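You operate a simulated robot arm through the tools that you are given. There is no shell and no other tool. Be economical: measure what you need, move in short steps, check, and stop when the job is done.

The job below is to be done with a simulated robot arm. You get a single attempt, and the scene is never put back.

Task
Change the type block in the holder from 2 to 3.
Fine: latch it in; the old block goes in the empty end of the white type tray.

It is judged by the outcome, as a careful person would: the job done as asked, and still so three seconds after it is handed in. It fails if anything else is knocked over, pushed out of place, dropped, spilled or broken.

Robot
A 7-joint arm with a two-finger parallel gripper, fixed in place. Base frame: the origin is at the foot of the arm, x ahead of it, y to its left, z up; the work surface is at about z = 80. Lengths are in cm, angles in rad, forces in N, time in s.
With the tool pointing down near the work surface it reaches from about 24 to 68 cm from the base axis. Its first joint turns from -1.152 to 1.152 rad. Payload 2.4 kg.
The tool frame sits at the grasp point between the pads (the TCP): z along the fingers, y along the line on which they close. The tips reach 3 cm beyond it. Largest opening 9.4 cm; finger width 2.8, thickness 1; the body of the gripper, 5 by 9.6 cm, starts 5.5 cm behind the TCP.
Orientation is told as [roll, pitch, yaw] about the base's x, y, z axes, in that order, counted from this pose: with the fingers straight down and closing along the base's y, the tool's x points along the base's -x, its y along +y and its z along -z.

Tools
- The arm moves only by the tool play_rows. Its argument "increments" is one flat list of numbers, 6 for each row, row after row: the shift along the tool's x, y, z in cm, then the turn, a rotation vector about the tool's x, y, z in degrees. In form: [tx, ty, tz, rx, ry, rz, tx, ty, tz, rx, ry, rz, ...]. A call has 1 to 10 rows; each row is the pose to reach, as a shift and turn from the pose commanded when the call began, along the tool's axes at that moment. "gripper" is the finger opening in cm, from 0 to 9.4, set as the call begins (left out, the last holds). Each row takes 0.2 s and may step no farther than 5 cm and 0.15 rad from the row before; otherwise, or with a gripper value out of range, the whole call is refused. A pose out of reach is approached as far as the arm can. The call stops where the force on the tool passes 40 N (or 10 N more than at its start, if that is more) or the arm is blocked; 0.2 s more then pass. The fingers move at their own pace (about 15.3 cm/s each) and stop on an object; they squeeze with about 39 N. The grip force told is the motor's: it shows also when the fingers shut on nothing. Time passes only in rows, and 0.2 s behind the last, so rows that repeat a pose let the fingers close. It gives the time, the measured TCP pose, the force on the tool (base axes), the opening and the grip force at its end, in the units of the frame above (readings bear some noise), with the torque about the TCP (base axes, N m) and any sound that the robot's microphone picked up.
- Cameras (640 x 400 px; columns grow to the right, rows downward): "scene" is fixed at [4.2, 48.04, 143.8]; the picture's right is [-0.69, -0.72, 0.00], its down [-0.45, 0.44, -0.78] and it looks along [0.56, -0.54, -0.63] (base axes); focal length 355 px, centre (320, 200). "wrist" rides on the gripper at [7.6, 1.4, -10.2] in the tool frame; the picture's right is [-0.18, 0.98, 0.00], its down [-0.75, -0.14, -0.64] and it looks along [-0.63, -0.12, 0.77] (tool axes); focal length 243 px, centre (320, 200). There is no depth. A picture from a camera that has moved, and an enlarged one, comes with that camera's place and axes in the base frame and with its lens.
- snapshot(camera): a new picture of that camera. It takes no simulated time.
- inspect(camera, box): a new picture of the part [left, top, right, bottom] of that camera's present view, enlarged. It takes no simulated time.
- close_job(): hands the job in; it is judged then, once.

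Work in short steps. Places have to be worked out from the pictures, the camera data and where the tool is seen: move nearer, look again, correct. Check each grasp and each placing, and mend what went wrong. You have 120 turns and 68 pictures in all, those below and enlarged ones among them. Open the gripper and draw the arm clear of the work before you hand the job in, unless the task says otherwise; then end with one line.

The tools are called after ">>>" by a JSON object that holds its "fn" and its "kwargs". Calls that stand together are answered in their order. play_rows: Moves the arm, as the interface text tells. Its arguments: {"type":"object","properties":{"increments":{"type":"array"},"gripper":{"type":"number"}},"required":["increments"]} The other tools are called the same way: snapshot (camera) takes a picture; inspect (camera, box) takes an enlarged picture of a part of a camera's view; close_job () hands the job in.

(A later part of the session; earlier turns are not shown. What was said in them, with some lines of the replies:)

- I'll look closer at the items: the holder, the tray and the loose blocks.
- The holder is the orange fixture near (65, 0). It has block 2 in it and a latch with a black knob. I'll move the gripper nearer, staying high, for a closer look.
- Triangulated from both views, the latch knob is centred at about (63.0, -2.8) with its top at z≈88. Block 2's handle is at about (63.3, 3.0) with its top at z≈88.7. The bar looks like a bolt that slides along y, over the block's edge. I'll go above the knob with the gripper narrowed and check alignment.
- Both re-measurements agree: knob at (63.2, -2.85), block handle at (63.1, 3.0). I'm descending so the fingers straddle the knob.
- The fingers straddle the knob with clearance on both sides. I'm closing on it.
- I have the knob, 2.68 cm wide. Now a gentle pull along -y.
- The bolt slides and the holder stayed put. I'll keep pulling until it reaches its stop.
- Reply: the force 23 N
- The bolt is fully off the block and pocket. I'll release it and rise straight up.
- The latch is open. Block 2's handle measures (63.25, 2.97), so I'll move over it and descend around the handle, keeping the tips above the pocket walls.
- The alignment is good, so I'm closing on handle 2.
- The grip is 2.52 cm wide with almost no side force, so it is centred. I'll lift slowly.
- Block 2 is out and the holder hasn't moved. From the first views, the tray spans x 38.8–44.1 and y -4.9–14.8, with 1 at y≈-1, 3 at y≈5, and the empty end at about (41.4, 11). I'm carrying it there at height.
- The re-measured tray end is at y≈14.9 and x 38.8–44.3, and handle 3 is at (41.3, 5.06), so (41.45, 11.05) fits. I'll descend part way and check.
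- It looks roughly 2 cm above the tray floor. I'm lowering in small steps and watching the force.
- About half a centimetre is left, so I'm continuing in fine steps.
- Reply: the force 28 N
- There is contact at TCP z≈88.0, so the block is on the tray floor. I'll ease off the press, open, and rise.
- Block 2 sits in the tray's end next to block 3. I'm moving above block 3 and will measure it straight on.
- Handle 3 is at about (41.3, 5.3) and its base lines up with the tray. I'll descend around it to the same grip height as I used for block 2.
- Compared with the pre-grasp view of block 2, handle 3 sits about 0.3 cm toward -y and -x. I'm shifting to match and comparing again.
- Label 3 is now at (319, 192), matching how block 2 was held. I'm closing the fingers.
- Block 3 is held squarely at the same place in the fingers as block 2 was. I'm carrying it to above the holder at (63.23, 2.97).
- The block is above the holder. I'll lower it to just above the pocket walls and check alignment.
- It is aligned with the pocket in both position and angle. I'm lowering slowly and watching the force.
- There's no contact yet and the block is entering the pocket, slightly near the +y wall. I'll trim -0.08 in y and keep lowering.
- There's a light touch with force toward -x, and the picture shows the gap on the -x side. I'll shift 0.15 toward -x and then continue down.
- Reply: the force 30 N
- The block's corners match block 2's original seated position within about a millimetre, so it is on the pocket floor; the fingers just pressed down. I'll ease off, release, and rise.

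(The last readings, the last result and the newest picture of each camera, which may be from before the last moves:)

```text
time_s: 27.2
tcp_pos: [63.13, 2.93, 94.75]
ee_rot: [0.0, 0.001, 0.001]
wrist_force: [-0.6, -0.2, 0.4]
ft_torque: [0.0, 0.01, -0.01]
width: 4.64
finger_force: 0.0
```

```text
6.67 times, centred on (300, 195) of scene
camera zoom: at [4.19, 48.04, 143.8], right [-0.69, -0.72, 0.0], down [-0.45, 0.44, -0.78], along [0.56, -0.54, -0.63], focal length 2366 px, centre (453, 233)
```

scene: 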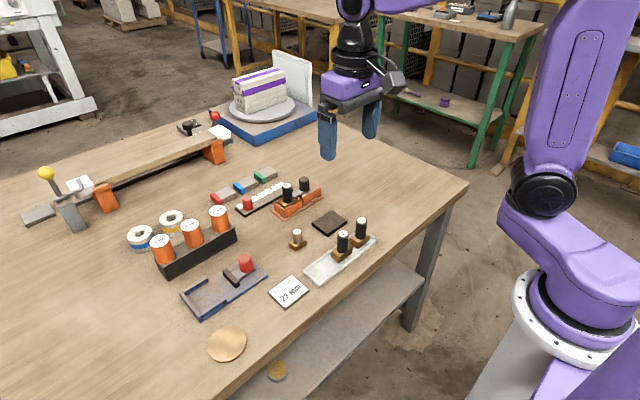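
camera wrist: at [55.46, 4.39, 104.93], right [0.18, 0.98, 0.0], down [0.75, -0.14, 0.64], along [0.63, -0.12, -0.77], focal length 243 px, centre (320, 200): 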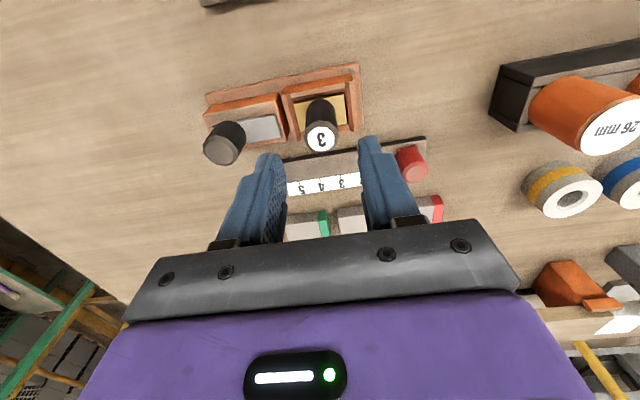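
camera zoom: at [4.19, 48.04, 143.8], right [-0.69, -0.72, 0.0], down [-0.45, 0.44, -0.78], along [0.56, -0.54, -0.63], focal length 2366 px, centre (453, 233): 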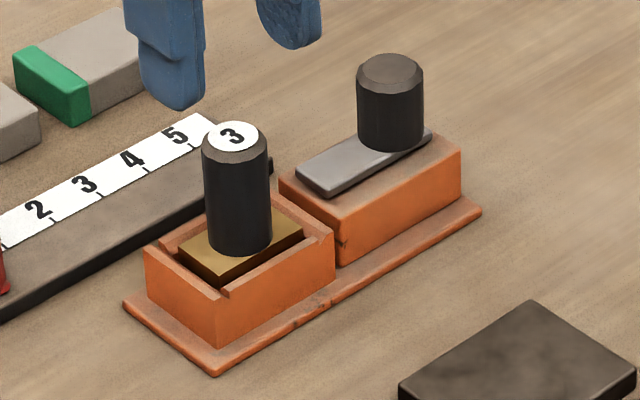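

Block 3 is seated exactly as block 2 was. Now I'll go back over the latch knob at about (63.1, -5.5) and grip it again.

>>> {"fn": "play_rows", "kwargs": {"increments": [0, -4.2, -1, 0, 0, 0, 0, -8.4, -1, 0, 0, 0, 0, -8.4, 2, 0, 0, 0, 0, -8.4, 2, 0, 0, 0]}}

>>> {"fn": "inspect", "kwargs": {"camera": "wrist", "box": [220, 60, 420, 220]}}

```text
time_s: 28.2
tcp_pos: [63.13, -5.54, 92.8]
ee_rot: [0.001, -0.001, 0.0]
wrist_force: [0.6, 0.0, 0.6]
ft_torque: [-0.03, -0.04, 0.02]
width: 4.6
finger_force: 0.1
```

```text
2.50 times, centred on (320, 140) of wrist
camera zoom: at [55.55, -4.05, 102.99], right [0.18, 0.98, 0.0], down [0.75, -0.14, 0.64], along [0.63, -0.12, -0.77], focal length 606 px, centre (320, 350)
```

zoom: 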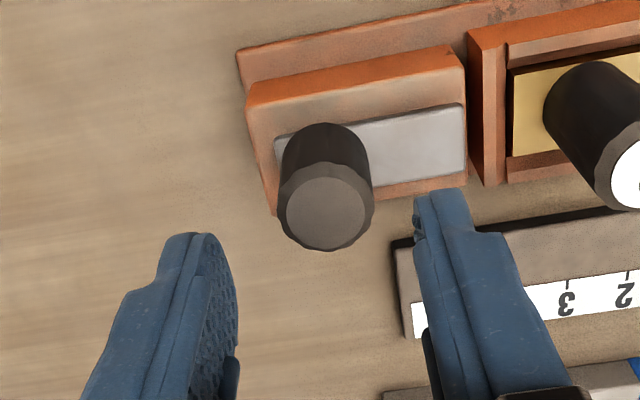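

The knob is at (63.0, -5.3), inside the finger span. I'm descending and gripping.

>>> {"fn": "play_rows", "kwargs": {"increments": [0, 0.15, 2.3, 0, 0, 0, 0, 0.15, 4.6, 0, 0, 0, 0, 0.15, 4.6, 0, 0, 0]}}

>>> {"fn": "play_rows", "kwargs": {"increments": [0, 0, 0, 0, 0, 0, 0, 0, 0, 0, 0, 0], "gripper": 1.5}}

```text
time_s: 29.0
tcp_pos: [63.23, -5.26, 87.93]
ee_rot: [0.0, -0.001, -0.001]
wrist_force: [1.0, 0.0, 0.1]
ft_torque: [-0.02, -0.01, 0.02]
width: 4.59
finger_force: 0.1
```

```text
time_s: 29.6
tcp_pos: [63.14, -5.23, 88.02]
ee_rot: [0.0, -0.002, -0.002]
wrist_force: [-0.5, -2.2, 1.2]
ft_torque: [0.94, 0.06, 0.1]
width: 2.69
finger_force: 44.8
```

I have the knob at 2.69 cm. I'm sliding the bolt back toward +y, over the block.

>>> {"fn": "play_rows", "kwargs": {"increments": [0, 0.5, 0, 0, 0, 0, 0, 1, 0, 0, 0, 0, 0, 1.5, 0, 0, 0, 0, 0, 2.0, 0, 0, 0, 0, 0, 2.4, 0, 0, 0, 0]}}

>>> {"fn": "inspect", "kwargs": {"camera": "scene", "box": [260, 165, 340, 225]}}

```text
time_s: 30.8
tcp_pos: [62.97, -2.96, 88.04]
ee_rot: [0.001, -0.001, -0.001]
wrist_force: [2.2, -4.1, 0.0]
ft_torque: [0.57, -0.41, 0.1]
width: 2.7
finger_force: 44.4
```

```text
6.67 times, centred on (300, 195) of scene
camera zoom: at [4.2, 48.03, 143.8], right [-0.69, -0.72, 0.0], down [-0.45, 0.44, -0.78], along [0.56, -0.54, -0.63], focal length 2366 px, centre (453, 233)
```

zoom: 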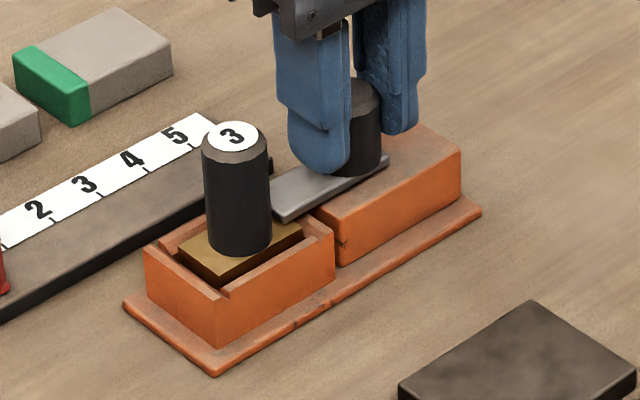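

The bolt is nearly back to its original place. I'll nudge it a bit further to feel the stop.

>>> {"fn": "play_rows", "kwargs": {"increments": [0, 0.15, 0, 0, 0, 0, 0, 0.3, 0, 0, 0, 0, 0, 0.4, 0, 0, 0, 0]}}

>>> {"fn": "inspect", "kwargs": {"camera": "scene", "box": [260, 165, 340, 225]}}

```text
time_s: 31.6
tcp_pos: [63.12, -2.98, 88.08]
ee_rot: [-0.003, 0.002, -0.007]
wrist_force: [3.1, -21.1, -6.6]
ft_torque: [0.16, -0.01, 0.02]
width: 2.68
finger_force: 45.3
```

```text
6.67 times, centred on (300, 195) of scene
camera zoom: at [4.22, 47.99, 143.82], right [-0.69, -0.72, 0.0], down [-0.45, 0.44, -0.78], along [0.56, -0.54, -0.63], focal length 2366 px, centre (453, 233)
```

zoom: 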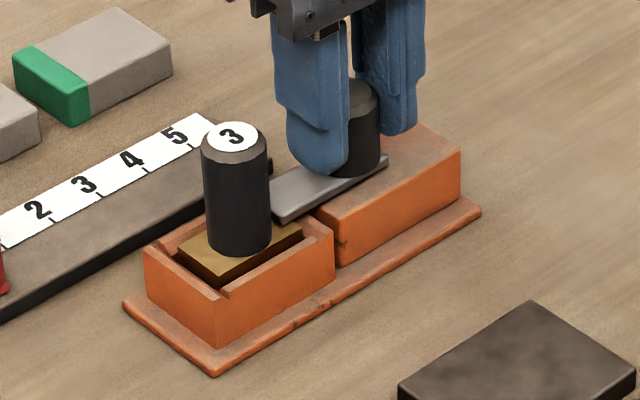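

It is at the stop: 21 N back-force and no more travel, with the bolt over the block as at the start. I'll relax the push, release, and rise.

>>> {"fn": "play_rows", "kwargs": {"increments": [0, -0.2, 0, 0, 0, 0, 0, -0.2, 0, 0, 0, 0]}}

>>> {"fn": "play_rows", "kwargs": {"increments": [0, 0, 0, 0, 0, 0, 0, 0, 0, 0, 0, 0, 0, 0, -3, 0, 0, 0, 0, 0, -7, 0, 0, 0, 0, 0, -11, 0, 0, 0, 4, 0, -13, 0, 0, 0, 8, 0, -14, 0, 0, 0], "gripper": 4.6}}

>>> {"fn": "inspect", "kwargs": {"camera": "scene", "box": [260, 165, 340, 225]}}

>>> {"fn": "snapshot", "kwargs": {"camera": "wrist"}}

>>> {"fn": "snapshot", "kwargs": {"camera": "scene"}}

```text
time_s: 32.2
tcp_pos: [63.07, -2.91, 88.03]
ee_rot: [0.0, 0.002, -0.003]
wrist_force: [1.4, -18.0, -9.8]
ft_torque: [0.16, -0.28, -0.19]
width: 2.69
finger_force: 45.1
```

```text
time_s: 33.8
tcp_pos: [55.01, -2.68, 102.29]
ee_rot: [0.0, 0.0, 0.0]
wrist_force: [-0.1, 0.5, -0.6]
ft_torque: [0.02, 0.0, 0.01]
width: 4.62
finger_force: 0.1
```

```text
6.67 times, centred on (300, 195) of scene
camera zoom: at [4.2, 48.04, 143.8], right [-0.69, -0.72, 0.0], down [-0.45, 0.44, -0.78], along [0.56, -0.54, -0.63], focal length 2366 px, centre (453, 233)
```

zoom: 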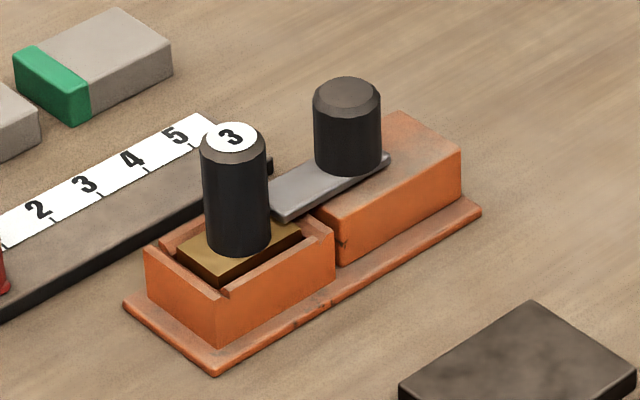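

```text
19 pictures are left
camera wrist: at [47.41, -1.23, 112.46], right [0.18, 0.98, 0.0], down [0.75, -0.14, 0.64], along [0.63, -0.12, -0.77], focal length 243 px, centre (320, 200)
```

wrist: 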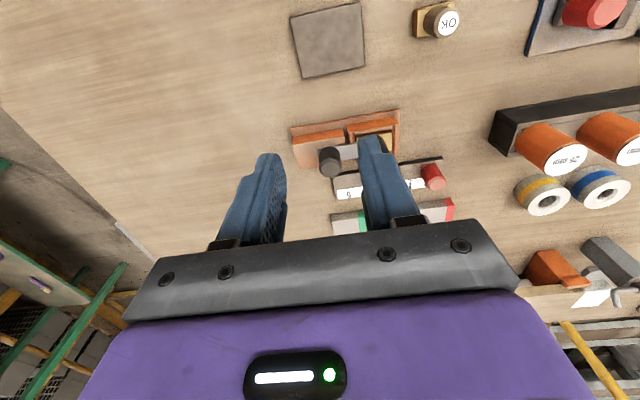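

```text
18 pictures are left
```

scene: 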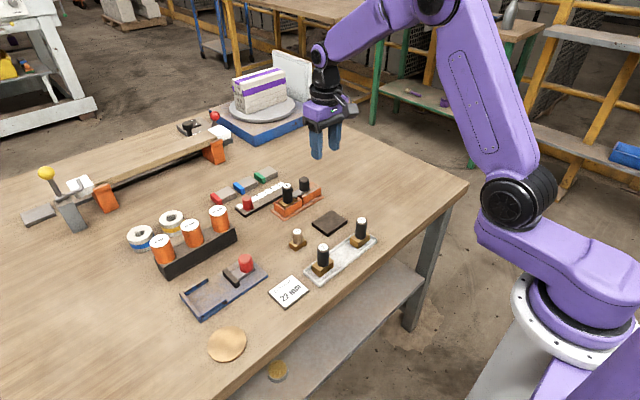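

Block 3 is in the holder with the bolt exactly where it was at the start, and block 2 stands in the tray's end. I'm opening the gripper and drawing the arm back.

>>> {"fn": "play_rows", "kwargs": {"increments": [3, 0, -3, 0, 0, 0, 6, 1.5, -6, 0, 0, 0, 9, 3, -9, 0, 0, 0, 12, 5, -12, 0, 0, 0, 12, 5, -12, 0, 0, 0], "gripper": 9.4}}

>>> {"fn": "inspect", "kwargs": {"camera": "scene", "box": [170, 160, 390, 330]}}

```text
time_s: 35.0
tcp_pos: [43.1, 2.29, 114.28]
ee_rot: [-0.001, -0.001, -0.002]
wrist_force: [-0.4, 0.5, -0.5]
ft_torque: [0.0, -0.04, 0.01]
width: 9.4
finger_force: 0.0
```

```text
2.35 times, centred on (280, 245) of scene
camera zoom: at [4.19, 48.04, 143.8], right [-0.69, -0.72, 0.0], down [-0.45, 0.44, -0.78], along [0.56, -0.54, -0.63], focal length 835 px, centre (414, 94)
```

zoom: 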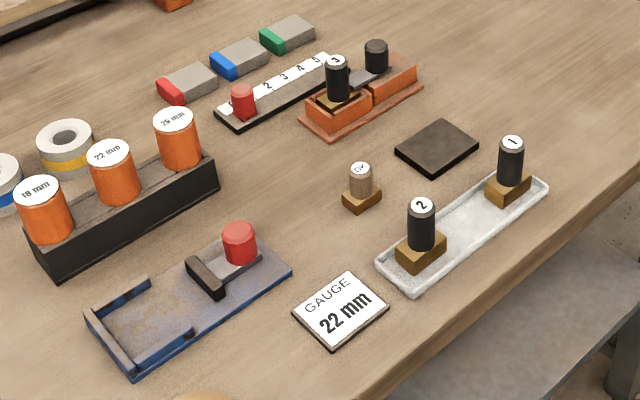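

Everything is in place and the rest of the table is undisturbed, so I'm handing the job in.

>>> {"fn": "close_job", "kwargs": {}}

```text
The job is handed in.
```

Block 3 is latched in the holder, block 2 is in the formerly empty end of the white type tray, and I saw nothing else out of place in the final picture.
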